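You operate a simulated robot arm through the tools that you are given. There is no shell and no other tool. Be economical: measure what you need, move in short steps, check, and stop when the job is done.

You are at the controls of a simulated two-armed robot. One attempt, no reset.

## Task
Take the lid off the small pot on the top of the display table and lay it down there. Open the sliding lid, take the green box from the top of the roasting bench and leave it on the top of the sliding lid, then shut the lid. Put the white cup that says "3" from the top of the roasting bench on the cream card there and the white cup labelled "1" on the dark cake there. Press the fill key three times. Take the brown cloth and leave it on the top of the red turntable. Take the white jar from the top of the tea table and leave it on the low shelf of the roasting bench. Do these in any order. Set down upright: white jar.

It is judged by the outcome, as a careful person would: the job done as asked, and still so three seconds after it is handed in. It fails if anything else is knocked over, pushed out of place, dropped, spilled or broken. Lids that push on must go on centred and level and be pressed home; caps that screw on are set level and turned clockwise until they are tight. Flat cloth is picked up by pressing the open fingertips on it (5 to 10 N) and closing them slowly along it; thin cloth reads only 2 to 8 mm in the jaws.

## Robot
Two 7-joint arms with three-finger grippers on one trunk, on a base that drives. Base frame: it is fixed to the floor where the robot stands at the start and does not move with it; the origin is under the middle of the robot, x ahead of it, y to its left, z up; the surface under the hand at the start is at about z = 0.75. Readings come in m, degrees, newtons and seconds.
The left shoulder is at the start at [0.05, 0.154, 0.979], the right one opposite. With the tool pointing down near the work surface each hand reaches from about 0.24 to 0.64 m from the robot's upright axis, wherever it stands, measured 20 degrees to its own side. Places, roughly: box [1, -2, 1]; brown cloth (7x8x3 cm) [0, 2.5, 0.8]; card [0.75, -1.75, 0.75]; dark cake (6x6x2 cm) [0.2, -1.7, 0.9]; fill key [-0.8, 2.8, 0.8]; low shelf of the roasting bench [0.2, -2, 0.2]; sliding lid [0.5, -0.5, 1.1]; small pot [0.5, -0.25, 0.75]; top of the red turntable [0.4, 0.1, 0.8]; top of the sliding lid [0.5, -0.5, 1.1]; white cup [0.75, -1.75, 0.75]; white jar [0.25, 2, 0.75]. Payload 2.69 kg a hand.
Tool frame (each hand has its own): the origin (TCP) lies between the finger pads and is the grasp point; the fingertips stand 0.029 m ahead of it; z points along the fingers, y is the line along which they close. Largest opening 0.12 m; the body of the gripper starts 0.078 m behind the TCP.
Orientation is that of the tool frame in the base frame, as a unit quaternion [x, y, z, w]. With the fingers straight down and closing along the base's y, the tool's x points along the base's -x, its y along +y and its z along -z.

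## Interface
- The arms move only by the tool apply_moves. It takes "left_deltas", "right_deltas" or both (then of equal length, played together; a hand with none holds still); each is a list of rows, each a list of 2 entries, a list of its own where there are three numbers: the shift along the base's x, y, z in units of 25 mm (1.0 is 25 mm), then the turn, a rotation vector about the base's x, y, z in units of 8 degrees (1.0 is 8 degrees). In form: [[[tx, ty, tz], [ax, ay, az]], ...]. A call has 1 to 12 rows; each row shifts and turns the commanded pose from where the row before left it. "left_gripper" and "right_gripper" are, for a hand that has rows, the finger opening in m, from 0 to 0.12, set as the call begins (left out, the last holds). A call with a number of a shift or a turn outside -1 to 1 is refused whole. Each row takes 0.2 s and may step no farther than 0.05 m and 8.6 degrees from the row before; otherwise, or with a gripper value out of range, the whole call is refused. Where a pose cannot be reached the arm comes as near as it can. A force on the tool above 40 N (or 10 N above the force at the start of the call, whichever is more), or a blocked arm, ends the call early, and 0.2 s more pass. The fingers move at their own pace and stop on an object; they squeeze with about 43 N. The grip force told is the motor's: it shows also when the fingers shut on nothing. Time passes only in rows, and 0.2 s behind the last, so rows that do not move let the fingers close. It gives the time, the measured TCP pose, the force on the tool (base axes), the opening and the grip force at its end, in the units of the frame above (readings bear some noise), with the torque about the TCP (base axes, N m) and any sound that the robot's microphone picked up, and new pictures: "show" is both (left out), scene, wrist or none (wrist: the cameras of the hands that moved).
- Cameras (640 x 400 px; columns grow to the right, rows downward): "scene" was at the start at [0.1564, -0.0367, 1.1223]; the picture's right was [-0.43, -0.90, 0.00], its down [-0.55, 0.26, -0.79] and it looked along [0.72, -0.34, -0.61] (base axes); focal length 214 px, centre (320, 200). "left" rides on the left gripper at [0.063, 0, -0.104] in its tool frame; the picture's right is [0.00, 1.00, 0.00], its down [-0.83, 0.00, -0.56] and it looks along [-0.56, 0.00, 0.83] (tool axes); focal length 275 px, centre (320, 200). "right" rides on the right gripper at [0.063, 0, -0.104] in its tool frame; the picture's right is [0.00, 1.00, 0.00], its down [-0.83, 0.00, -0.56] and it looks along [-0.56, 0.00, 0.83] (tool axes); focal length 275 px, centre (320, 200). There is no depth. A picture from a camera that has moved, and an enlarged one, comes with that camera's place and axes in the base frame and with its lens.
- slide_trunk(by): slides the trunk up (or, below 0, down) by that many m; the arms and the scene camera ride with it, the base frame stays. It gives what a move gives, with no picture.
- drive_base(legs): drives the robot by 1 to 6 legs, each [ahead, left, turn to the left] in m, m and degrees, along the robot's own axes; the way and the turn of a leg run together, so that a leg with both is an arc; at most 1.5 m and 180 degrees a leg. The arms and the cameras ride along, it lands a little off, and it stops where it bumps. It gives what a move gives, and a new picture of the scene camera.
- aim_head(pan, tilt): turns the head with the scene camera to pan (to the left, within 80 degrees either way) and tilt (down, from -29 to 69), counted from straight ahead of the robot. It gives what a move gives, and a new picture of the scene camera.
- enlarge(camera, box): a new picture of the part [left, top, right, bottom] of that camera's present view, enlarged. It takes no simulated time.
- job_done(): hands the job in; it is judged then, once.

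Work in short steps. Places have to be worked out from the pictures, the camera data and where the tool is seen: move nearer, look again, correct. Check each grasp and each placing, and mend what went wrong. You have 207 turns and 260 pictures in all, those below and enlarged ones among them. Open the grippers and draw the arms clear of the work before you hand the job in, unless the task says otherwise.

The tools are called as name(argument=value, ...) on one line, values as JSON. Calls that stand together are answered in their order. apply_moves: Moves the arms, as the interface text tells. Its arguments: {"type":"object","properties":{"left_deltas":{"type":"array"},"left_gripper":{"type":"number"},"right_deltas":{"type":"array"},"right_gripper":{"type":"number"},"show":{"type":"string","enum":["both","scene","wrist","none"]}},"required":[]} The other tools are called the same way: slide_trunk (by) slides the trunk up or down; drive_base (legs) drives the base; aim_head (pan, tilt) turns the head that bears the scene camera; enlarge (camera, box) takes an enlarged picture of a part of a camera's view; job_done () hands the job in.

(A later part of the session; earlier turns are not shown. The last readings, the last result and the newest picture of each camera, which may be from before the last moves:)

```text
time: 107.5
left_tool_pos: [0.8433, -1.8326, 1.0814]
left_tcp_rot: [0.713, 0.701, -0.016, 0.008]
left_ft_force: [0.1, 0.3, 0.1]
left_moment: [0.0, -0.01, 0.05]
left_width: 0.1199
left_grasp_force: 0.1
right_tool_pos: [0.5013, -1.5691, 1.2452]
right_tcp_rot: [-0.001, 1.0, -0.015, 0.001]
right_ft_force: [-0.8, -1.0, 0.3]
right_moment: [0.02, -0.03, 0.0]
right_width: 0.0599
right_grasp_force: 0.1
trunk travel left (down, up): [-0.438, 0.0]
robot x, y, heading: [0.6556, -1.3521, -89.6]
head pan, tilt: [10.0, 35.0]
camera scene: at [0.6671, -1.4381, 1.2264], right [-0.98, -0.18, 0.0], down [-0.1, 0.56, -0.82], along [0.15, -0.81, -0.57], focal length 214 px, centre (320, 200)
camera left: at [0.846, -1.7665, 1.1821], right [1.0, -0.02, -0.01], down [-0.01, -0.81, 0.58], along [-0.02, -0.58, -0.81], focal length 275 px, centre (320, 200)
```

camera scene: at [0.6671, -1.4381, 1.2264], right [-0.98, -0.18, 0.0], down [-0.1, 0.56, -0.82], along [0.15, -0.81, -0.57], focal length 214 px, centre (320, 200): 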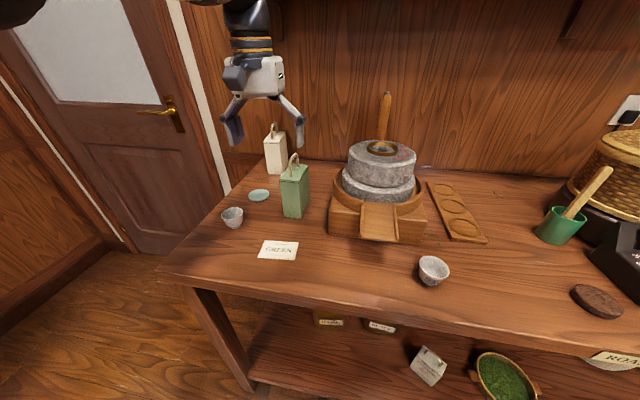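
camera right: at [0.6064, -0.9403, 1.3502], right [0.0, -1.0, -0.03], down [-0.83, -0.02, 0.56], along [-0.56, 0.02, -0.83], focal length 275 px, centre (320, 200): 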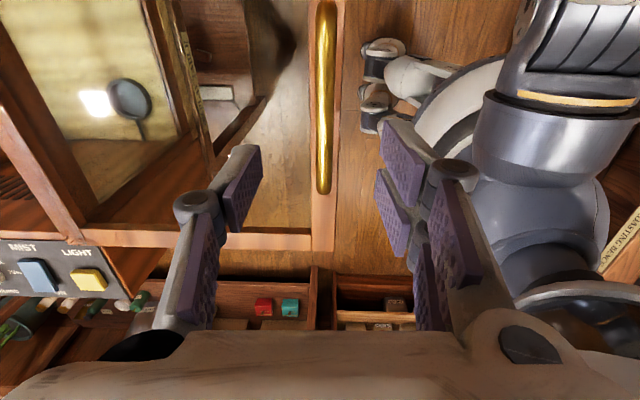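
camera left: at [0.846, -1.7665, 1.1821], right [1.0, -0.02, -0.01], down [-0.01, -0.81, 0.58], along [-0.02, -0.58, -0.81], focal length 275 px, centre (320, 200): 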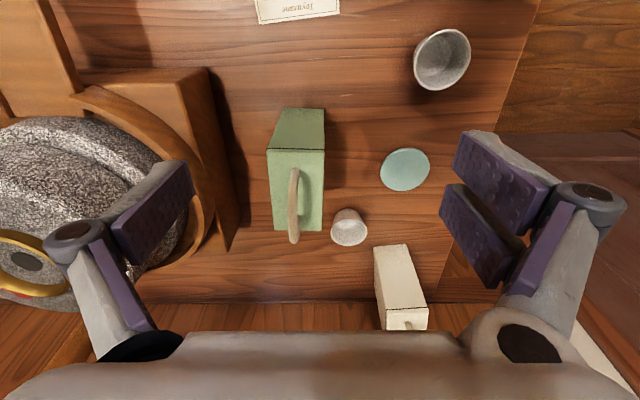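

From above: box top centre ≈ [0.818, -1.918], 5.5 cm wide along x; a third cup stands behind it. I position above with a 9 cm opening, then descend.

apply_moves(left_deltas=[[[-0.35, -0.85, 0], [0, 0, 0]], [[-0.35, -0.85, 0], [0, 0, 0]], [[-0.3, -0.85, 0], [0, 0, 0]], [[0, -0.85, 0], [0, 0, 0]], [[0, 0, -1], [0, 0, 0]]], left_gripper=0.09, show="wrist")

```text
time: 108.7
left_tool_pos: [0.8219, -1.8767, 1.04]
left_tcp_rot: [0.713, 0.701, -0.016, 0.009]
left_ft_force: [0.8, 0.1, 0.0]
left_moment: [-0.02, -0.03, 0.01]
left_width: 0.0899
left_grasp_force: 0.0
left hand out of reach, approached as far as the arm can: row 2, 3, 4
right_tool_pos: [0.5031, -1.5677, 1.2468]
right_tcp_rot: [0.0, 1.0, -0.017, 0.001]
right_ft_force: [-0.1, -0.1, -0.3]
right_moment: [-0.02, 0.0, -0.01]
right_width: 0.0601
right_grasp_force: 0.0
trunk travel left (down, up): [-0.438, 0.0]
robot x, y, heading: [0.654, -1.3499, -89.8]
head pan, tilt: [10.0, 35.0]
camera left: at [0.8251, -1.8101, 1.141], right [1.0, -0.02, -0.01], down [-0.01, -0.81, 0.58], along [-0.02, -0.58, -0.81], focal length 275 px, centre (320, 200)
```

left: 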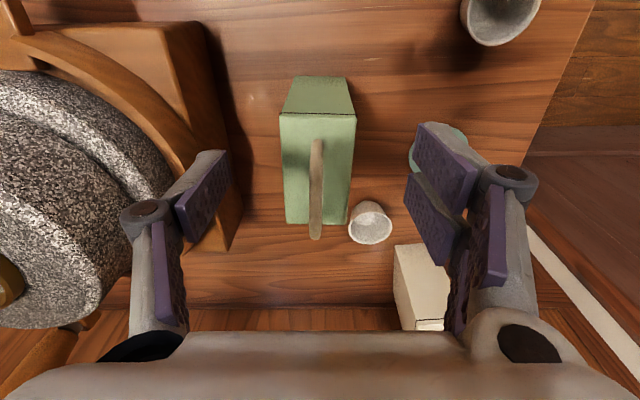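

Reach is short at this height, so I lower the trunk 8 cm; the fingers already straddle the box.

slide_trunk(by=-0.06)

apply_moves(left_deltas=[[[-0.1, -0.8, 0], [0, 0, 0]], [[0, -0.7, -0.5], [0, 0, 0]], [[0, 0, -1], [0, 0, 0]]], show="wrist")

```text
time: 109.7
left_tool_pos: [0.8233, -1.8752, 0.9804]
left_tcp_rot: [0.712, 0.702, -0.017, 0.009]
left_ft_force: [0.1, -0.5, 0.5]
left_moment: [-0.04, 0.0, 0.03]
left_width: 0.0903
left_grasp_force: 0.1
right_tool_pos: [0.5035, -1.6409, 1.1234]
right_tcp_rot: [-0.001, 0.994, 0.105, 0.001]
right_ft_force: [0.0, 1.1, 1.1]
right_moment: [-0.02, 0.03, -0.02]
right_width: 0.06
right_grasp_force: 0.1
trunk travel left (down, up): [-0.378, 0.06]
robot x, y, heading: [0.6508, -1.3484, -89.6]
head pan, tilt: [10.0, 35.0]
```

```text
time: 110.5
left_tool_pos: [0.8198, -1.9139, 0.9429]
left_tcp_rot: [0.713, 0.701, -0.016, 0.009]
left_ft_force: [-0.1, 0.5, 0.5]
left_moment: [0.02, 0.01, -0.03]
left_width: 0.0902
left_grasp_force: 0.0
right_tool_pos: [0.5028, -1.6413, 1.1226]
right_tcp_rot: [0.0, 0.994, 0.105, 0.001]
right_ft_force: [-1.0, 0.7, 1.0]
right_moment: [0.01, 0.02, 0.0]
right_width: 0.06
right_grasp_force: 0.1
trunk travel left (down, up): [-0.378, 0.06]
robot x, y, heading: [0.6532, -1.3485, -89.7]
head pan, tilt: [10.0, 35.0]
camera left: at [0.8229, -1.8482, 1.0439], right [1.0, -0.02, -0.01], down [-0.01, -0.81, 0.58], along [-0.02, -0.58, -0.81], focal length 275 px, centre (320, 200)
```

left: 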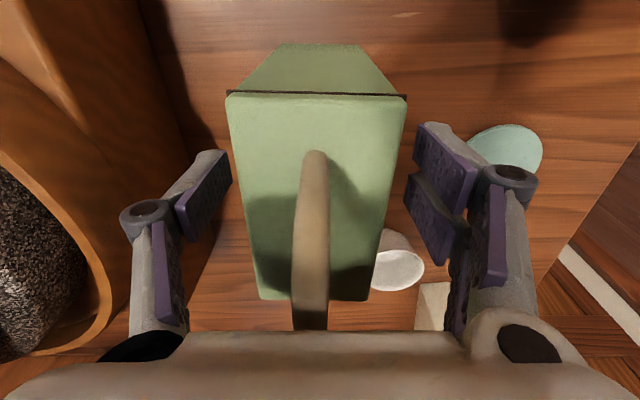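

The box stands between the fingers. I close on it.

apply_moves(left_deltas=[[[0, 0, -0.3], [0, 0, 0]], [[0, 0, 0], [0, 0, 0]]], show="none")

apply_moves(left_deltas=[[[0, 0, 0], [0, 0, 0]], [[0, 0, 0], [0, 0, 0]], [[0, 0, 0], [0, 0, 0]]], left_gripper=0.03, show="wrist")

```text
time: 111.1
left_tool_pos: [0.8198, -1.9131, 0.936]
left_tcp_rot: [0.712, 0.702, -0.017, 0.009]
left_ft_force: [-0.2, -1.8, 9.6]
left_moment: [0.37, 0.04, -0.03]
left_width: 0.0901
left_grasp_force: 0.1
right_tool_pos: [0.5026, -1.6411, 1.1249]
right_tcp_rot: [-0.001, 0.994, 0.106, 0.001]
right_ft_force: [-0.4, -0.2, -0.5]
right_moment: [-0.02, 0.0, 0.0]
right_width: 0.0601
right_grasp_force: 0.2
trunk travel left (down, up): [-0.378, 0.06]
robot x, y, heading: [0.6489, -1.3474, -89.9]
head pan, tilt: [10.0, 35.0]
```

```text
time: 111.9
left_tool_pos: [0.8188, -1.9137, 0.9355]
left_tcp_rot: [0.712, 0.701, -0.018, 0.009]
left_ft_force: [-1.6, -3.3, 18.4]
left_moment: [0.01, 0.57, -0.04]
left_width: 0.0493
left_grasp_force: 42.9
right_tool_pos: [0.5024, -1.6405, 1.122]
right_tcp_rot: [-0.002, 0.995, 0.104, 0.001]
right_ft_force: [0.6, 0.1, 0.5]
right_moment: [-0.02, 0.0, -0.02]
right_width: 0.0599
right_grasp_force: 0.1
trunk travel left (down, up): [-0.378, 0.06]
robot x, y, heading: [0.6508, -1.35, -90.0]
head pan, tilt: [10.0, 35.0]
camera left: at [0.8222, -1.8471, 1.0375], right [1.0, -0.02, -0.01], down [-0.01, -0.81, 0.59], along [-0.02, -0.59, -0.81], focal length 275 px, centre (320, 200)
```

left: 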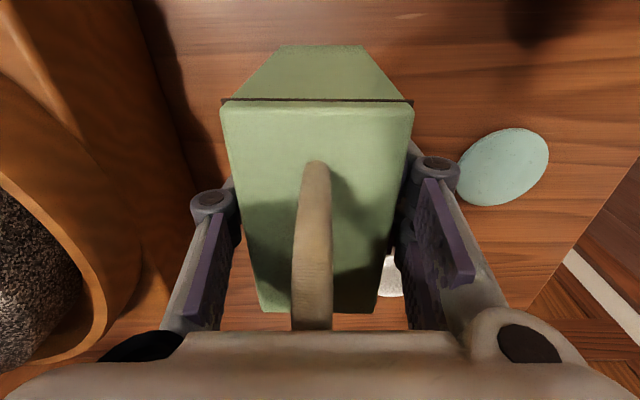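

Gripped (49 mm). I lift straight up and look.

apply_moves(left_deltas=[[[0, 0, 0.6], [0, 0, 0]], [[0, 0, 1], [0, 0, 0]], [[0, 0.2, 1], [0, 0, 0]], [[0, 1, 1], [0, 0, 0]], [[0, 1, 1], [0, 0, 0]], [[0, 1, 1], [0, 0, 0]], [[0, 1, 1], [0, 0, 0]]], show="both")

```text
time: 113.5
left_tool_pos: [0.8215, -1.8072, 1.1005]
left_tcp_rot: [0.712, 0.701, -0.017, 0.009]
left_ft_force: [0.3, 0.9, -0.5]
left_moment: [-0.04, -0.03, -0.04]
left_width: 0.0494
left_grasp_force: 42.9
right_tool_pos: [0.5032, -1.6429, 1.1235]
right_tcp_rot: [-0.001, 0.994, 0.105, 0.001]
right_ft_force: [-0.7, -0.1, 0.7]
right_moment: [-0.02, -0.02, -0.01]
right_width: 0.06
right_grasp_force: 0.2
trunk travel left (down, up): [-0.378, 0.06]
robot x, y, heading: [0.6502, -1.3477, -89.7]
head pan, tilt: [10.0, 35.0]
camera scene: at [0.6677, -1.4975, 1.1592], right [-0.98, -0.18, 0.0], down [-0.1, 0.56, -0.82], along [0.15, -0.81, -0.57], focal length 214 px, centre (320, 200)
camera left: at [0.8231, -1.7415, 1.2018], right [1.0, -0.02, -0.01], down [-0.01, -0.81, 0.59], along [-0.02, -0.59, -0.81], focal length 275 px, centre (320, 200)
```

scene: 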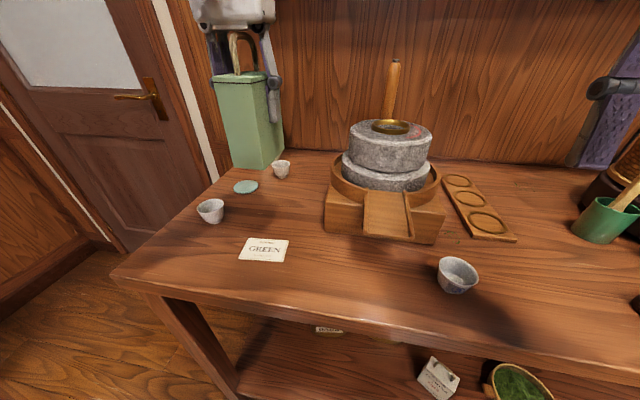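
left: 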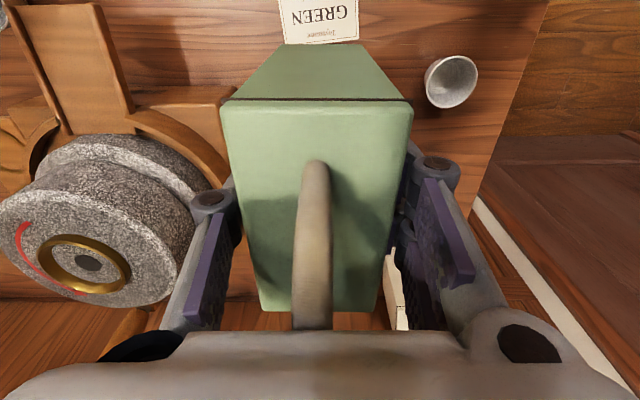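

Box held. While here I check the cup labels.

enlarge(camera="scene", box=[180, 140, 310, 230])

enlarge(camera="scene", box=[420, 230, 500, 310])

```text
4.44 times, centred on (245, 185) of scene
camera zoom: at [0.6677, -1.4975, 1.1592], right [-0.98, -0.18, 0.0], down [-0.1, 0.56, -0.82], along [0.15, -0.81, -0.57], focal length 953 px, centre (653, 267)
```

zoom: 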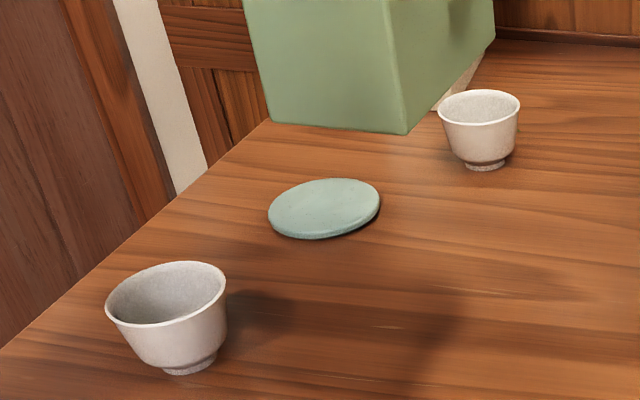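

```text
5.00 times, centred on (460, 270) of scene
camera zoom: at [0.6677, -1.4975, 1.1592], right [-0.98, -0.18, 0.0], down [-0.1, 0.56, -0.82], along [0.15, -0.81, -0.57], focal length 1072 px, centre (-380, -150)
```

zoom: 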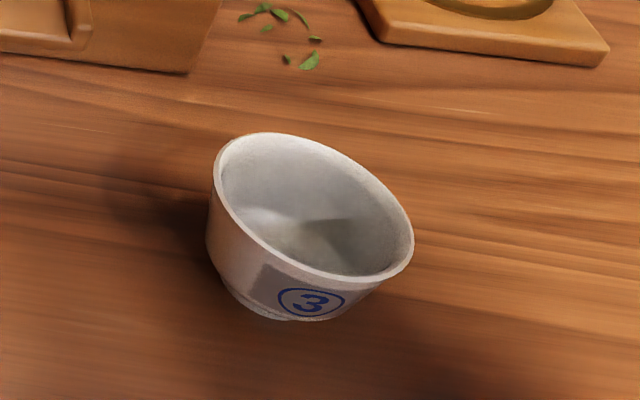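

Cups' labels other than "3" face away; I'll check later. First the box: I tuck the hands in, then drive west, turn round where it was clear, and come to the lid.

apply_moves(left_deltas=[[[0, 1, 0.5], [0, 0, 0]], [[0, 1, 0.5], [0, 0, 0]], [[0, 1, 0.5], [0, 0, 0]], [[0, 1, 0.5], [0, 0, 0]]], right_deltas=[[[0, 0.8, 0.5], [0, 0, 0]], [[0, 0.8, 0.5], [0, 0, 0]], [[0, 0.8, 0.5], [0, 0, 0]], [[0, 0.8, 0.5], [0, 0, 0]]], show="none")

drive_base(legs=[[-0.13, 0, 0], [-0.05, -0.85, 0], [0, 0, 90], [0, 0, 90]])

```text
time: 114.5
left_tool_pos: [0.8217, -1.7064, 1.1488]
left_tcp_rot: [0.712, 0.702, -0.017, 0.008]
left_ft_force: [0.2, -0.1, -1.2]
left_moment: [-0.02, -0.02, -0.02]
left_width: 0.0491
left_grasp_force: 42.8
right_tool_pos: [0.5194, -1.5573, 1.1397]
right_tcp_rot: [0.0, 0.994, 0.105, 0.001]
right_ft_force: [0.0, -0.2, -0.1]
right_moment: [-0.04, 0.04, -0.02]
right_width: 0.06
right_grasp_force: 0.0
right hand out of reach, approached as far as the arm can: row 1, 2, 3, 4
trunk travel left (down, up): [-0.378, 0.06]
robot x, y, heading: [0.6482, -1.35, -89.6]
head pan, tilt: [10.0, 35.0]
```

```text
time: 129.9
left_tool_pos: [-0.3609, -0.8085, 1.1487]
left_tcp_rot: [-0.693, 0.721, 0.009, 0.016]
left_ft_force: [0.6, 0.0, -0.8]
left_moment: [-0.04, 0.02, -0.01]
left_width: 0.0492
left_grasp_force: 43.0
right_tool_pos: [-0.0638, -0.9677, 1.1399]
right_tcp_rot: [0.994, -0.011, -0.003, 0.106]
right_ft_force: [-0.1, -0.6, 0.9]
right_moment: [-0.02, -0.01, 0.0]
right_width: 0.0597
right_grasp_force: 0.0
trunk travel left (down, up): [-0.378, 0.06]
robot x, y, heading: [-0.1999, -1.173, 88.9]
head pan, tilt: [10.0, 35.0]
camera scene: at [-0.2105, -1.0221, 1.1591], right [0.99, 0.15, 0.0], down [0.09, -0.57, -0.82], along [-0.13, 0.81, -0.57], focal length 214 px, centre (320, 200)
```

scene: 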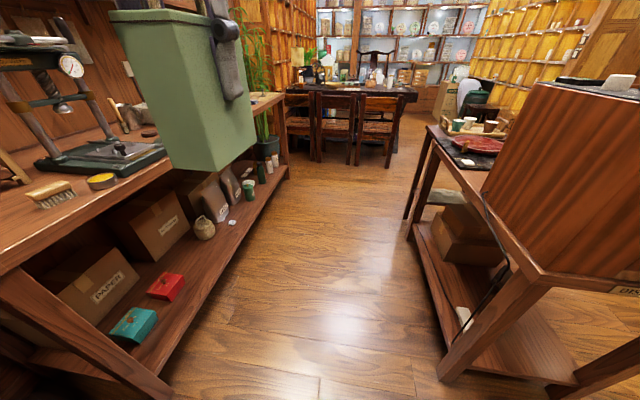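

I raise the trunk and both hands so all pass over the lid.

slide_trunk(by=0.06)

apply_moves(left_deltas=[[[0, 0, 0.6], [0, 0, 0]], [[0, 0, 0.6], [0, 0, 0]]], right_deltas=[[[0, 0, 0.9], [0, 0, 0]], [[0, 0, 0.9], [0, 0, 0]]], show="scene")

```text
time: 130.9
left_tool_pos: [-0.3607, -0.8084, 1.2067]
left_tcp_rot: [-0.693, 0.721, 0.009, 0.015]
left_ft_force: [0.3, 1.3, -1.0]
left_moment: [-0.05, 0.01, -0.01]
left_width: 0.0489
left_grasp_force: 43.5
right_tool_pos: [-0.0629, -0.9665, 1.1989]
right_tcp_rot: [0.994, -0.011, -0.002, 0.106]
right_ft_force: [0.0, 0.5, -0.2]
right_moment: [-0.06, 0.02, 0.02]
right_width: 0.06
right_grasp_force: 0.2
trunk travel left (down, up): [-0.438, 0.0]
robot x, y, heading: [-0.2025, -1.173, 88.5]
head pan, tilt: [10.0, 35.0]
```

```text
time: 131.5
left_tool_pos: [-0.3605, -0.809, 1.2399]
left_tcp_rot: [-0.693, 0.721, 0.009, 0.016]
left_ft_force: [-0.3, -0.7, -1.9]
left_moment: [0.01, 0.0, 0.0]
left_width: 0.0491
left_grasp_force: 42.7
right_tool_pos: [-0.0642, -0.9667, 1.2275]
right_tcp_rot: [0.994, -0.011, -0.004, 0.105]
right_ft_force: [0.5, -0.4, -0.1]
right_moment: [-0.01, 0.02, -0.01]
right_width: 0.0602
right_grasp_force: 0.1
right hand out of reach, approached as far as the arm can: row 2
trunk travel left (down, up): [-0.438, 0.0]
robot x, y, heading: [-0.1965, -1.1707, 88.8]
head pan, tilt: [10.0, 35.0]
camera scene: at [-0.2113, -1.0824, 1.2265], right [0.99, 0.15, 0.0], down [0.09, -0.57, -0.82], along [-0.13, 0.81, -0.57], focal length 214 px, centre (320, 200)
```

scene: 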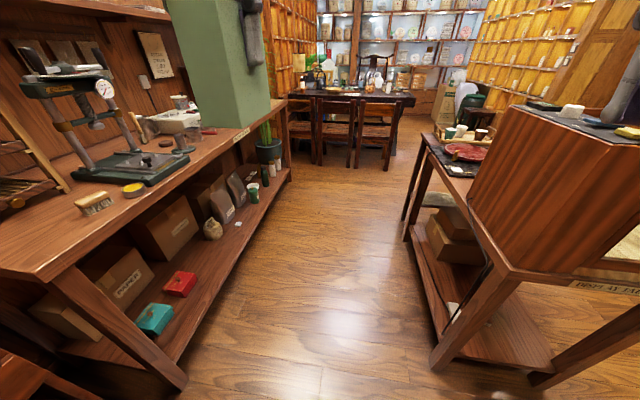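

Now strafe +x until the box hangs over the open lid.

drive_base(legs=[[0, -0.9, 1]])

aim_head(pan=15, tilt=40)

```text
time: 138.8
left_tool_pos: [0.5425, -0.8232, 1.2386]
left_tcp_rot: [-0.698, 0.716, 0.009, 0.015]
left_ft_force: [0.9, -0.2, -0.5]
left_moment: [0.01, 0.01, 0.01]
left_width: 0.0492
left_grasp_force: 42.8
right_tool_pos: [0.8404, -0.9771, 1.2262]
right_tcp_rot: [0.995, -0.005, -0.003, 0.104]
right_ft_force: [-0.2, 0.4, -0.5]
right_moment: [0.01, -0.01, -0.04]
right_width: 0.0599
right_grasp_force: 0.1
trunk travel left (down, up): [-0.438, 0.0]
robot x, y, heading: [0.7047, -1.1796, 89.7]
head pan, tilt: [10.0, 35.0]
camera scene: at [0.6949, -1.0945, 1.2265], right [0.99, 0.17, 0.0], down [0.1, -0.57, -0.82], along [-0.14, 0.81, -0.57], focal length 214 px, centre (320, 200)
```

scene: 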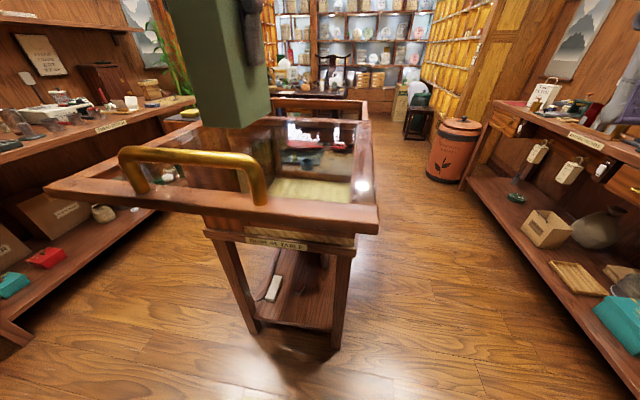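

```text
time: 139.5
left_tool_pos: [0.5428, -0.8239, 1.2386]
left_tcp_rot: [-0.698, 0.716, 0.008, 0.017]
left_ft_force: [-0.5, 0.1, -0.2]
left_moment: [0.03, 0.0, 0.05]
left_width: 0.049
left_grasp_force: 43.0
right_tool_pos: [0.8394, -0.9776, 1.2268]
right_tcp_rot: [0.994, -0.005, -0.002, 0.105]
right_ft_force: [-0.9, 0.4, 0.3]
right_moment: [0.01, -0.02, 0.0]
right_width: 0.0599
right_grasp_force: 0.0
trunk travel left (down, up): [-0.438, 0.0]
robot x, y, heading: [0.7076, -1.1794, 89.5]
head pan, tilt: [15.0, 40.0]
camera scene: at [0.6881, -1.099, 1.219], right [0.97, 0.25, 0.0], down [0.16, -0.62, -0.77], along [-0.19, 0.74, -0.64], focal length 214 px, centre (320, 200)
```

scene: 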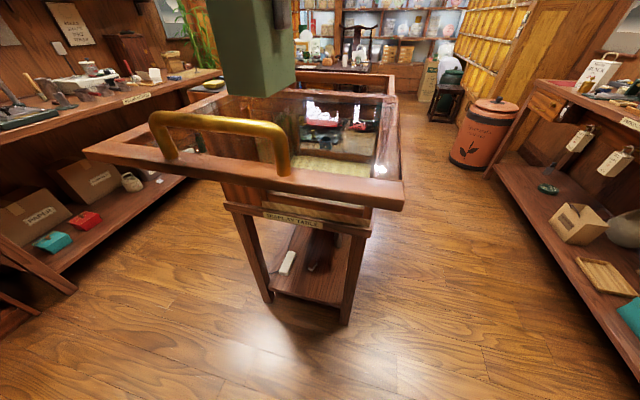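

The box is over the lid's glass. I move it a little farther in and lower until contact.

apply_moves(left_deltas=[[[0, 0.8, 0], [0, 0, 0]], [[0.2, 0.8, 0], [0, 0, 0]], [[0, 0, -0.5], [0, 0, 0]], [[0, 0, -0.4], [0, 0, 0]], [[0, 0, -0.2], [0, 0, 0]]], show="scene")

```text
time: 140.7
left_tool_pos: [0.5467, -0.7825, 1.2109]
left_tcp_rot: [-0.698, 0.716, 0.008, 0.017]
left_ft_force: [0.1, 0.3, -0.8]
left_moment: [-0.01, 0.02, 0.06]
left_width: 0.0494
left_grasp_force: 42.9
right_tool_pos: [0.8405, -0.9767, 1.2267]
right_tcp_rot: [0.995, -0.004, -0.003, 0.104]
right_ft_force: [-0.1, 0.1, 0.2]
right_moment: [-0.03, 0.0, -0.04]
right_width: 0.0602
right_grasp_force: 0.2
trunk travel left (down, up): [-0.438, 0.0]
robot x, y, heading: [0.71, -1.1843, 89.7]
head pan, tilt: [15.0, 40.0]
camera scene: at [0.688, -1.0991, 1.219], right [0.97, 0.25, 0.0], down [0.16, -0.62, -0.77], along [-0.19, 0.74, -0.64], focal length 214 px, centre (320, 200)
```

scene: 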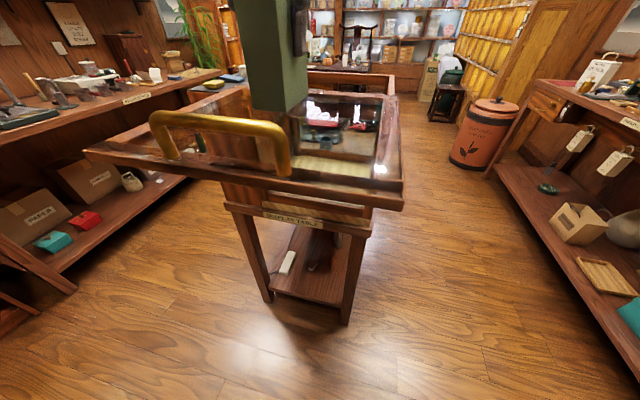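

apply_moves(left_deltas=[[[0, 0, -0.2], [0, 0, 0]], [[0, 0, -0.2], [0, 0, 0]]], show="none")

apply_moves(left_deltas=[[[0, 0, -0.15], [0, 0, 0]], [[0, 0, -0.15], [0, 0, 0]]], show="scene")

```text
time: 141.3
left_tool_pos: [0.5478, -0.7838, 1.2031]
left_tcp_rot: [-0.698, 0.716, 0.009, 0.017]
left_ft_force: [0.1, 0.4, -0.5]
left_moment: [-0.01, 0.02, 0.01]
left_width: 0.0493
left_grasp_force: 42.9
right_tool_pos: [0.8396, -0.9766, 1.2264]
right_tcp_rot: [0.995, -0.005, -0.003, 0.104]
right_ft_force: [-1.0, 0.6, -0.1]
right_moment: [0.0, -0.03, -0.01]
right_width: 0.0601
right_grasp_force: 0.1
trunk travel left (down, up): [-0.438, 0.0]
robot x, y, heading: [0.7051, -1.1834, 89.5]
head pan, tilt: [15.0, 40.0]
```

```text
time: 141.9
left_tool_pos: [0.5488, -0.7819, 1.1947]
left_tcp_rot: [-0.698, 0.716, 0.007, 0.016]
left_ft_force: [-0.1, 0.5, -1.1]
left_moment: [-0.04, -0.04, 0.04]
left_width: 0.0491
left_grasp_force: 42.7
right_tool_pos: [0.841, -0.9774, 1.2257]
right_tcp_rot: [0.995, -0.005, -0.003, 0.104]
right_ft_force: [-0.1, 0.5, -0.1]
right_moment: [-0.04, -0.01, -0.01]
right_width: 0.06
right_grasp_force: 0.1
trunk travel left (down, up): [-0.438, 0.0]
robot x, y, heading: [0.7078, -1.1834, 89.8]
head pan, tilt: [15.0, 40.0]
camera scene: at [0.6881, -1.099, 1.219], right [0.97, 0.25, 0.0], down [0.16, -0.62, -0.77], along [-0.19, 0.74, -0.64], focal length 214 px, centre (320, 200)
```

scene: 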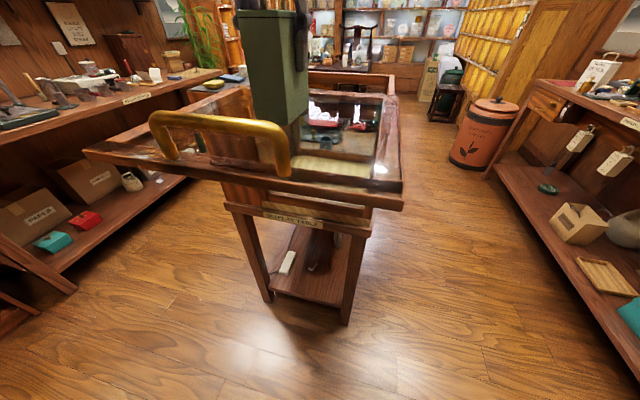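

enlarge(camera="scene", box=[140, 60, 410, 220])

apply_moves(left_deltas=[[[0, 0, -0.15], [0, 0, 0]], [[0, 0, -0.15], [0, 0, 0]]], show="none")

```text
2.37 times, centred on (275, 140) of scene
camera zoom: at [0.6881, -1.099, 1.219], right [0.97, 0.25, 0.0], down [0.16, -0.62, -0.77], along [-0.19, 0.74, -0.64], focal length 508 px, centre (427, 342)
```

zoom: 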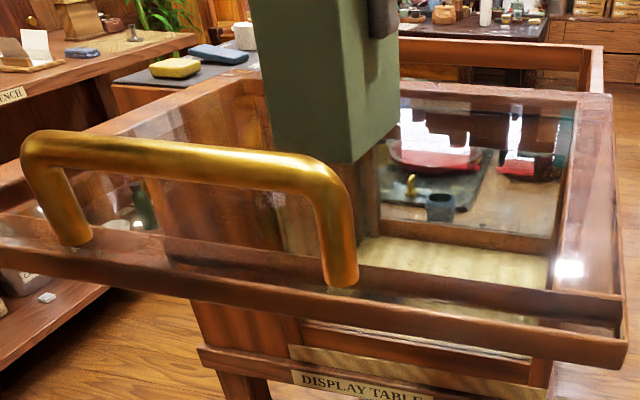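

```text
time: 142.7
left_tool_pos: [0.5472, -0.7847, 1.1923]
left_tcp_rot: [-0.697, 0.716, 0.014, 0.023]
left_ft_force: [-1.6, -0.1, 31.5]
left_moment: [-0.84, 0.18, -0.13]
left_width: 0.0494
left_grasp_force: 42.5
right_tool_pos: [0.8423, -0.9785, 1.2268]
right_tcp_rot: [0.995, -0.005, -0.003, 0.104]
right_ft_force: [0.2, 0.5, -0.9]
right_moment: [0.01, 0.0, 0.0]
right_width: 0.0598
right_grasp_force: 0.0
trunk travel left (down, up): [-0.438, 0.0]
robot x, y, heading: [0.7089, -1.1818, 89.4]
head pan, tilt: [15.0, 40.0]
stopped in row 2 (left hand): the force on the tool passed its limit at 42 N (the readings are from after the stop); the commanded pose is now the measured one
```

Contact: the box stands on the glass. I ease off and open a little.

apply_moves(left_deltas=[[[0, 0, 0.06], [0, 0, 0]]], show="none")

apply_moves(left_deltas=[[[0, 0, 0], [0, 0, 0]], [[0, 0, 0], [0, 0, 0]]], left_gripper=0.07, show="both")

```text
time: 143.1
left_tool_pos: [0.5472, -0.7842, 1.1931]
left_tcp_rot: [-0.699, 0.715, 0.013, 0.022]
left_ft_force: [-1.6, -2.2, 25.5]
left_moment: [0.94, 0.07, 0.05]
left_width: 0.0495
left_grasp_force: 42.8
right_tool_pos: [0.8405, -0.9785, 1.228]
right_tcp_rot: [0.995, -0.005, -0.004, 0.104]
right_ft_force: [0.0, 0.1, 0.4]
right_moment: [0.02, 0.01, 0.0]
right_width: 0.06
right_grasp_force: 0.1
trunk travel left (down, up): [-0.438, 0.0]
robot x, y, heading: [0.7086, -1.1834, 89.4]
head pan, tilt: [15.0, 40.0]
```

```text
time: 143.7
left_tool_pos: [0.5483, -0.7844, 1.1907]
left_tcp_rot: [-0.697, 0.716, 0.011, 0.021]
left_ft_force: [-1.3, -1.8, 26.6]
left_moment: [-0.42, -0.02, -0.04]
left_width: 0.0701
left_grasp_force: 0.1
right_tool_pos: [0.8414, -0.9794, 1.2273]
right_tcp_rot: [0.995, -0.005, -0.002, 0.104]
right_ft_force: [-0.3, 0.2, -0.2]
right_moment: [-0.03, -0.01, -0.03]
right_width: 0.0599
right_grasp_force: 0.0
trunk travel left (down, up): [-0.438, 0.0]
robot x, y, heading: [0.7068, -1.1855, 89.4]
head pan, tilt: [15.0, 40.0]
camera scene: at [0.6885, -1.1007, 1.2192], right [0.97, 0.25, 0.0], down [0.16, -0.62, -0.77], along [-0.19, 0.74, -0.64], focal length 214 px, centre (320, 200)
camera left: at [0.5446, -0.8523, 1.2926], right [-1.0, 0.03, -0.01], down [0.02, 0.8, 0.59], along [0.03, 0.59, -0.81], focal length 275 px, centre (320, 200)
```

scene: 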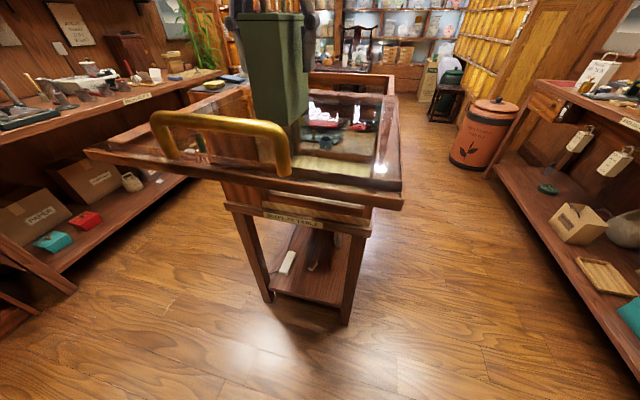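
left: 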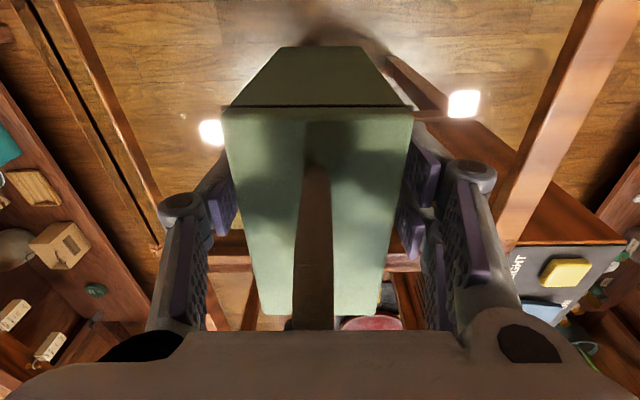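

The palm still rests on the box's carrying loop. I rise a few cm, then withdraw toward me along the box's sides.

apply_moves(left_deltas=[[[0, 0, 0.4], [0, 0, 0]], [[0, 0, 0.6], [0, 0, 0]], [[0, 0, 0.6], [0, 0, 0]]], left_gripper=0.095, show="wrist")

```text
time: 144.5
left_tool_pos: [0.5473, -0.782, 1.2321]
left_tcp_rot: [-0.698, 0.716, 0.011, 0.02]
left_ft_force: [-0.4, 0.1, -0.2]
left_moment: [0.01, -0.04, 0.0]
left_width: 0.095
left_grasp_force: 0.0
right_tool_pos: [0.8396, -0.9758, 1.2257]
right_tcp_rot: [0.994, -0.005, -0.003, 0.105]
right_ft_force: [1.2, 0.9, 0.4]
right_moment: [-0.01, 0.01, -0.01]
right_width: 0.0601
right_grasp_force: 0.1
trunk travel left (down, up): [-0.438, 0.0]
robot x, y, heading: [0.7083, -1.1853, 89.6]
head pan, tilt: [15.0, 40.0]
camera left: at [0.5439, -0.8505, 1.3318], right [-1.0, 0.03, -0.01], down [0.02, 0.81, 0.59], along [0.03, 0.59, -0.81], focal length 275 px, centre (320, 200)
```

left: 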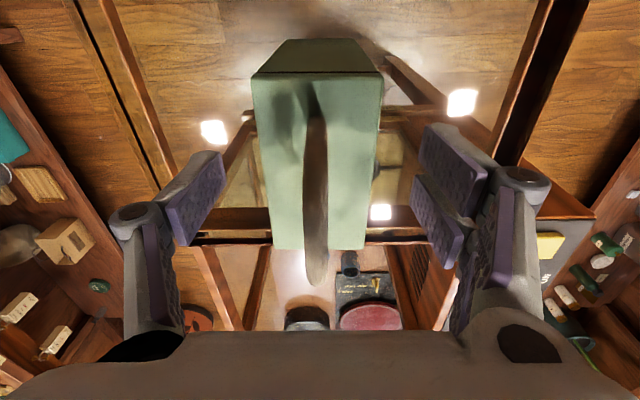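

Clear. I withdraw toward me and then turn the left hand 90° for the handle.

apply_moves(left_deltas=[[[0, -1, 0], [0, 0, 0]], [[0, -1, 0], [0, 0, 0]], [[0, -1, 0], [0, 0, 0]], [[0, -1, 0], [0, 0, 0]], [[0, -1, 0], [0, 0, 0]], [[0, -0.9, 0], [0, 0, 0]]], show="none")

apply_moves(left_deltas=[[[0, 0, 0], [0, 0, -0.94]], [[0, 0, 0], [0, 0, -0.94]], [[0, 0, 0], [0, 0, -0.94]], [[0, 0, 0], [0, 0, -0.94]], [[0, 0, 0], [0, 0, -0.94]], [[0, 0, 0], [0, 0, -0.94]], [[0, 0, 0], [0, 0, -0.94]], [[0, 0, 0], [0, 0, -0.94]], [[0, 0, 0], [0, 0, -0.94]], [[0, 0, 0], [0, 0, -0.94]], [[0, 0, 0], [0, 0, -0.94]], [[0, 0, 0], [0, 0, -0.94]]], left_gripper=0.06, show="both")

```text
time: 145.9
left_tool_pos: [0.5475, -0.9318, 1.229]
left_tcp_rot: [-0.698, 0.716, 0.012, 0.02]
left_ft_force: [-0.2, -0.4, -0.9]
left_moment: [0.02, 0.04, -0.01]
left_width: 0.0952
left_grasp_force: 0.0
right_tool_pos: [0.8416, -0.9778, 1.2269]
right_tcp_rot: [0.994, -0.005, -0.003, 0.105]
right_ft_force: [-0.1, -0.1, 0.6]
right_moment: [-0.01, 0.03, -0.01]
right_width: 0.0601
right_grasp_force: 0.1
trunk travel left (down, up): [-0.438, 0.0]
robot x, y, heading: [0.7136, -1.1832, 89.7]
head pan, tilt: [15.0, 40.0]
```

```text
time: 148.5
left_tool_pos: [0.5478, -0.9301, 1.2307]
left_tcp_rot: [0.016, 1.0, -0.006, 0.022]
left_ft_force: [-1.0, -0.8, -0.2]
left_moment: [0.02, -0.01, 0.0]
left_width: 0.0603
left_grasp_force: 0.0
right_tool_pos: [0.8403, -0.9769, 1.2254]
right_tcp_rot: [0.995, -0.005, -0.003, 0.105]
right_ft_force: [-0.2, 0.4, 0.7]
right_moment: [0.02, -0.01, 0.02]
right_width: 0.06
right_grasp_force: 0.0
trunk travel left (down, up): [-0.438, 0.0]
robot x, y, heading: [0.7071, -1.184, 89.4]
head pan, tilt: [15.0, 40.0]
camera scene: at [0.6881, -1.0991, 1.219], right [0.97, 0.25, 0.0], down [0.16, -0.62, -0.77], along [-0.19, 0.74, -0.64], focal length 214 px, centre (320, 200)
camera left: at [0.4801, -0.9271, 1.3316], right [0.04, 1.0, -0.01], down [0.81, -0.02, 0.59], along [0.59, -0.03, -0.81], focal length 275 px, centre (320, 200)
```

scene: 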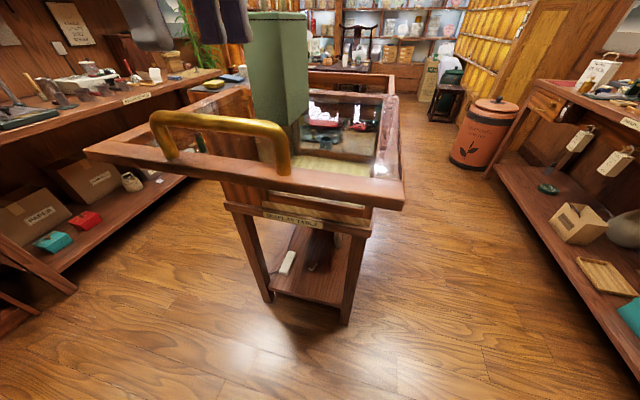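
left: 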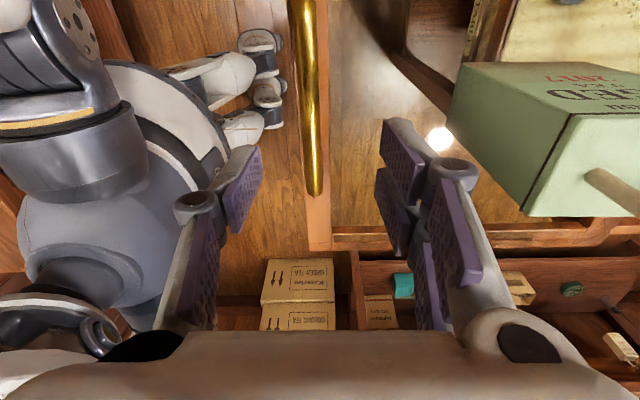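

Handle at y ≈ -0.94; I lower onto it and close.

apply_moves(left_deltas=[[[0, -0.4, -1], [0, 0, 0]], [[0, 0, -1], [0, 0, 0]], [[0, 0, -1], [0, 0, 0]], [[0, 0, -0.2], [0, 0, 0]]], show="none")

apply_moves(left_deltas=[[[0, 0, 0], [0, 0, 0]], [[0, 0, 0], [0, 0, 0]], [[0, 0, 0], [0, 0, 0]]], left_gripper=0.0, show="scene")

```text
time: 149.5
left_tool_pos: [0.5484, -0.9418, 1.15]
left_tcp_rot: [0.015, 1.0, -0.007, 0.021]
left_ft_force: [0.9, 0.9, -0.5]
left_moment: [-0.02, -0.03, -0.01]
left_width: 0.0601
left_grasp_force: 0.1
right_tool_pos: [0.8397, -0.9768, 1.2271]
right_tcp_rot: [0.995, -0.005, -0.003, 0.105]
right_ft_force: [-0.3, -0.4, -0.1]
right_moment: [-0.01, 0.0, -0.01]
right_width: 0.06
right_grasp_force: 0.1
trunk travel left (down, up): [-0.438, 0.0]
robot x, y, heading: [0.7093, -1.1805, 89.6]
head pan, tilt: [15.0, 40.0]
```

```text
time: 150.3
left_tool_pos: [0.5467, -0.9406, 1.1508]
left_tcp_rot: [0.013, 1.0, -0.007, 0.021]
left_ft_force: [0.3, -0.8, -3.4]
left_moment: [0.04, -0.12, 1.32]
left_width: 0.0132
left_grasp_force: 40.5
right_tool_pos: [0.8391, -0.9767, 1.2274]
right_tcp_rot: [0.995, -0.005, -0.003, 0.104]
right_ft_force: [0.8, 0.3, 0.2]
right_moment: [0.01, 0.0, 0.0]
right_width: 0.0597
right_grasp_force: 0.0
trunk travel left (down, up): [-0.438, 0.0]
robot x, y, heading: [0.7063, -1.1837, 89.5]
head pan, tilt: [15.0, 40.0]
camera scene: at [0.6881, -1.0991, 1.219], right [0.97, 0.25, 0.0], down [0.16, -0.62, -0.77], along [-0.19, 0.74, -0.64], focal length 214 px, centre (320, 200)
```

scene: 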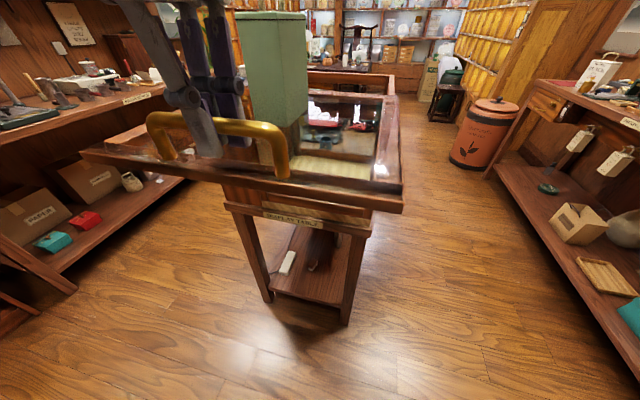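

Gripped. I push the lid shut slowly, the box riding on it.

apply_moves(left_deltas=[[[0, 0.1, 0], [0, 0, 0]], [[0, 0.2, 0], [0, 0, 0]], [[0, 0.3, 0], [0, 0, 0]], [[0, 0.4, 0], [0, 0, 0]], [[0, 0.4, 0], [0, 0, 0]], [[0, 0.4, 0], [0, 0, 0]], [[0, 0.4, 0], [0, 0, 0]], [[0, 0.4, 0], [0, 0, 0]], [[0, 0.4, 0], [0, 0, 0]], [[0, 0.4, 0], [0, 0, 0]], [[0, 0.3, 0], [0, 0, 0]], [[0, 0.1, 0], [0, 0, 0]]], show="scene")

```text
time: 152.9
left_tool_pos: [0.5483, -0.847, 1.151]
left_tcp_rot: [0.015, 1.0, -0.005, 0.022]
left_ft_force: [2.5, -1.1, 21.6]
left_moment: [0.0, -0.11, 1.28]
left_width: 0.0131
left_grasp_force: 39.8
right_tool_pos: [0.8412, -0.978, 1.2258]
right_tcp_rot: [0.995, -0.005, -0.003, 0.103]
right_ft_force: [0.6, -0.7, -0.5]
right_moment: [0.04, -0.05, 0.01]
right_width: 0.06
right_grasp_force: 0.1
trunk travel left (down, up): [-0.438, 0.0]
robot x, y, heading: [0.7071, -1.1829, 89.6]
head pan, tilt: [15.0, 40.0]
camera scene: at [0.6889, -1.1005, 1.2192], right [0.97, 0.25, 0.0], down [0.16, -0.62, -0.77], along [-0.19, 0.74, -0.64], focal length 214 px, centre (320, 200)
```

scene: 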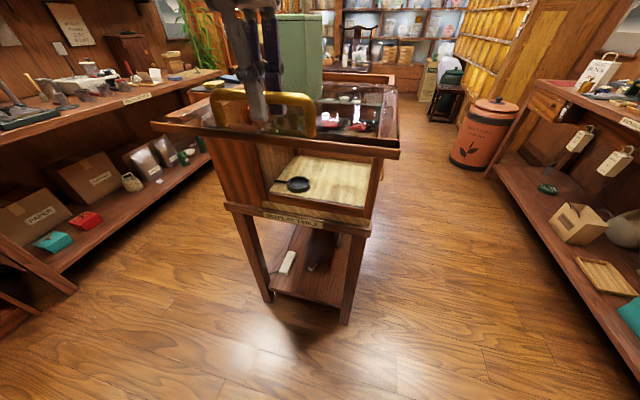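

It works; I continue, relieving z slightly.

apply_moves(left_deltas=[[[0, 0.1, 0.06], [0, 0, 0]], [[0, 0.2, 0], [0, 0, 0]], [[0, 0.3, 0], [0, 0, 0]], [[0, 0.4, 0], [0, 0, 0]], [[0, 0.4, 0], [0, 0, 0]], [[0, 0.4, 0], [0, 0, 0]], [[0, 0.4, 0], [0, 0, 0]], [[0, 0.4, 0], [0, 0, 0]], [[0, 0.4, 0], [0, 0, 0]], [[0, 0.4, 0], [0, 0, 0]], [[0, 0.3, 0], [0, 0, 0]], [[0, 0.1, 0], [0, 0, 0]]], show="scene")

```text
time: 155.5
left_tool_pos: [0.5469, -0.7495, 1.1506]
left_tcp_rot: [0.015, 1.0, -0.008, 0.021]
left_ft_force: [2.3, -2.1, -15.9]
left_moment: [0.02, 0.33, 1.24]
left_width: 0.0132
left_grasp_force: 39.8
right_tool_pos: [0.8402, -0.9764, 1.2261]
right_tcp_rot: [0.994, -0.004, -0.004, 0.105]
right_ft_force: [-0.5, -0.8, 0.1]
right_moment: [-0.03, 0.0, -0.01]
right_width: 0.06
right_grasp_force: 0.1
trunk travel left (down, up): [-0.438, 0.0]
robot x, y, heading: [0.711, -1.1857, 89.6]
head pan, tilt: [15.0, 40.0]
camera scene: at [0.688, -1.0983, 1.2188], right [0.97, 0.25, 0.0], down [0.16, -0.62, -0.77], along [-0.19, 0.74, -0.64], focal length 214 px, centre (320, 200)
```

scene: 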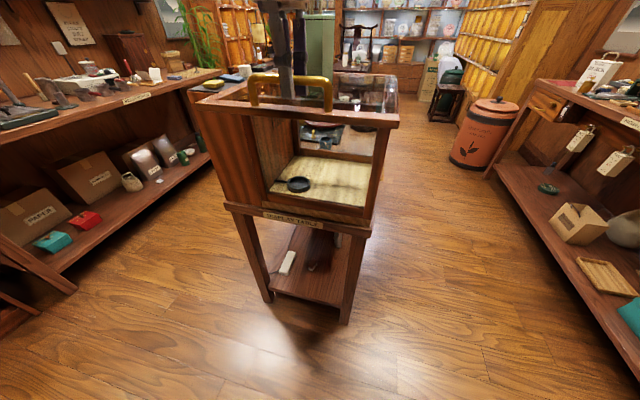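

The arm nears its limit; I drive ahead 6 cm gently, then finish by arm.

drive_base(legs=[[0.03, 0, 0], [0.03, 0, 0]])

apply_moves(left_deltas=[[[0, 0.1, -0.03], [0, 0, 0]], [[0, 0.2, 0], [0, 0, 0]], [[0, 0.3, 0], [0, 0, 0]], [[0, 0.3, 0], [0, 0, 0]], [[0, 0.3, 0], [0, 0, 0]], [[0, 0.2, 0], [0, 0, 0]], [[0, 0.2, 0], [0, 0, 0]], [[0, 0.2, 0], [0, 0, 0]], [[0, 0.1, 0], [0, 0, 0]]], show="scene")

```text
time: 156.8
left_tool_pos: [0.5469, -0.69, 1.151]
left_tcp_rot: [0.015, 1.0, -0.007, 0.022]
left_ft_force: [-1.5, -2.3, -14.1]
left_moment: [-0.08, 0.21, 1.14]
left_width: 0.0133
left_grasp_force: 39.5
right_tool_pos: [0.8402, -0.9157, 1.2261]
right_tcp_rot: [0.994, -0.005, -0.002, 0.106]
right_ft_force: [-0.6, 0.8, 0.0]
right_moment: [-0.01, -0.01, 0.01]
right_width: 0.0598
right_grasp_force: 0.1
trunk travel left (down, up): [-0.438, 0.0]
robot x, y, heading: [0.7065, -1.1252, 89.7]
head pan, tilt: [15.0, 40.0]
camera scene: at [0.688, -1.0373, 1.2189], right [0.97, 0.25, 0.0], down [0.16, -0.62, -0.77], along [-0.19, 0.74, -0.64], focal length 214 px, centre (320, 200)
```

scene: 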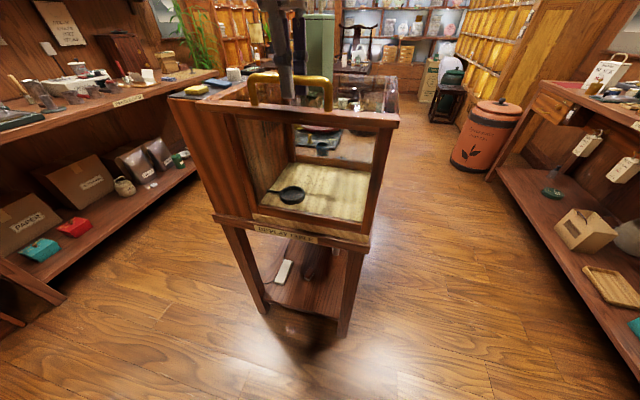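

```text
time: 158.8
left_tool_pos: [0.5474, -0.6477, 1.1507]
left_tcp_rot: [0.016, 1.0, -0.006, 0.022]
left_ft_force: [-1.1, -0.6, 2.7]
left_moment: [-0.01, -0.12, 1.28]
left_width: 0.0131
left_grasp_force: 39.4
left hand out of reach, approached as far as the arm can: row 8
right_tool_pos: [0.8408, -0.9165, 1.2277]
right_tcp_rot: [0.994, -0.006, -0.003, 0.105]
right_ft_force: [0.3, 0.9, -0.2]
right_moment: [0.01, -0.02, -0.02]
right_width: 0.06
right_grasp_force: 0.1
trunk travel left (down, up): [-0.438, 0.0]
robot x, y, heading: [0.7126, -1.1204, 90.0]
head pan, tilt: [15.0, 40.0]
camera scene: at [0.6883, -1.0392, 1.2191], right [0.97, 0.25, 0.0], down [0.16, -0.62, -0.77], along [-0.19, 0.74, -0.64], focal length 214 px, centre (320, 200)
```

scene: 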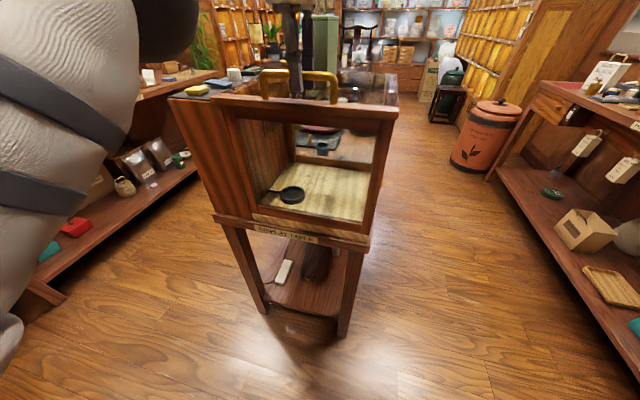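

About 15 mm remain. I drive ahead by 3 cm, in small legs, to push it home.

drive_base(legs=[[0.018, 0, 0]])

apply_moves(left_deltas=[[[0, 0.2, 0], [0, 0, 0]], [[0, 0.15, 0], [0, 0, 0]]], show="scene")

```text
time: 159.7
left_tool_pos: [0.5481, -0.6314, 1.1516]
left_tcp_rot: [0.013, 1.0, -0.014, 0.022]
left_ft_force: [1.1, -0.4, 0.9]
left_moment: [0.02, -0.32, 1.37]
left_width: 0.0132
left_grasp_force: 40.0
right_tool_pos: [0.841, -0.8969, 1.2258]
right_tcp_rot: [0.994, -0.005, -0.002, 0.106]
right_ft_force: [-0.4, 0.0, 0.0]
right_moment: [0.04, 0.01, 0.03]
right_width: 0.06
right_grasp_force: 0.1
trunk travel left (down, up): [-0.438, 0.0]
robot x, y, heading: [0.7069, -1.1019, 89.8]
head pan, tilt: [15.0, 40.0]
stopped in leg 1: the force on the tool passed its limit at 43 N (the readings are from after the stop); the commanded pose is now the measured one
camera scene: at [0.6887, -1.0192, 1.219], right [0.97, 0.25, 0.0], down [0.16, -0.62, -0.77], along [-0.19, 0.74, -0.64], focal length 214 px, centre (320, 200)
```

scene: 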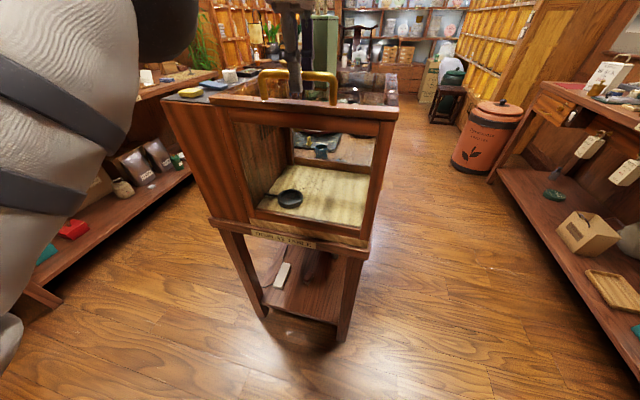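

```text
time: 160.3
left_tool_pos: [0.5465, -0.6313, 1.1512]
left_tcp_rot: [0.014, 1.0, -0.014, 0.021]
left_ft_force: [1.5, 0.3, 1.1]
left_moment: [0.0, 0.01, 1.25]
left_width: 0.013
left_grasp_force: 39.6
left hand out of reach, approached as far as the arm can: row 1, 2
right_tool_pos: [0.8404, -0.8969, 1.227]
right_tcp_rot: [0.994, -0.005, -0.003, 0.105]
right_ft_force: [0.4, 0.7, 0.5]
right_moment: [0.01, -0.02, 0.0]
right_width: 0.0599
right_grasp_force: 0.1
trunk travel left (down, up): [-0.438, 0.0]
robot x, y, heading: [0.7142, -1.1025, 89.8]
head pan, tilt: [15.0, 40.0]
camera scene: at [0.6886, -1.0192, 1.219], right [0.97, 0.25, 0.0], down [0.16, -0.62, -0.77], along [-0.19, 0.74, -0.64], focal length 214 px, centre (320, 200)
```

scene: 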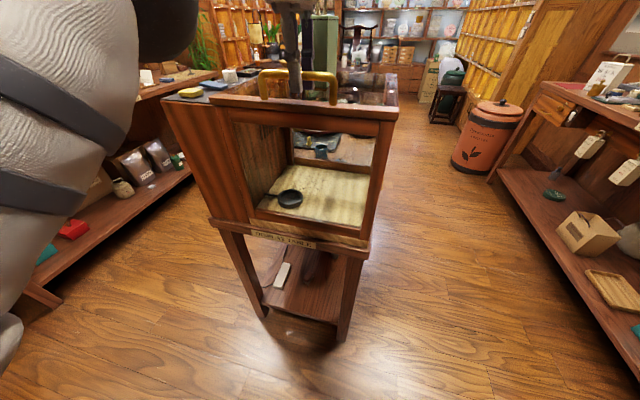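

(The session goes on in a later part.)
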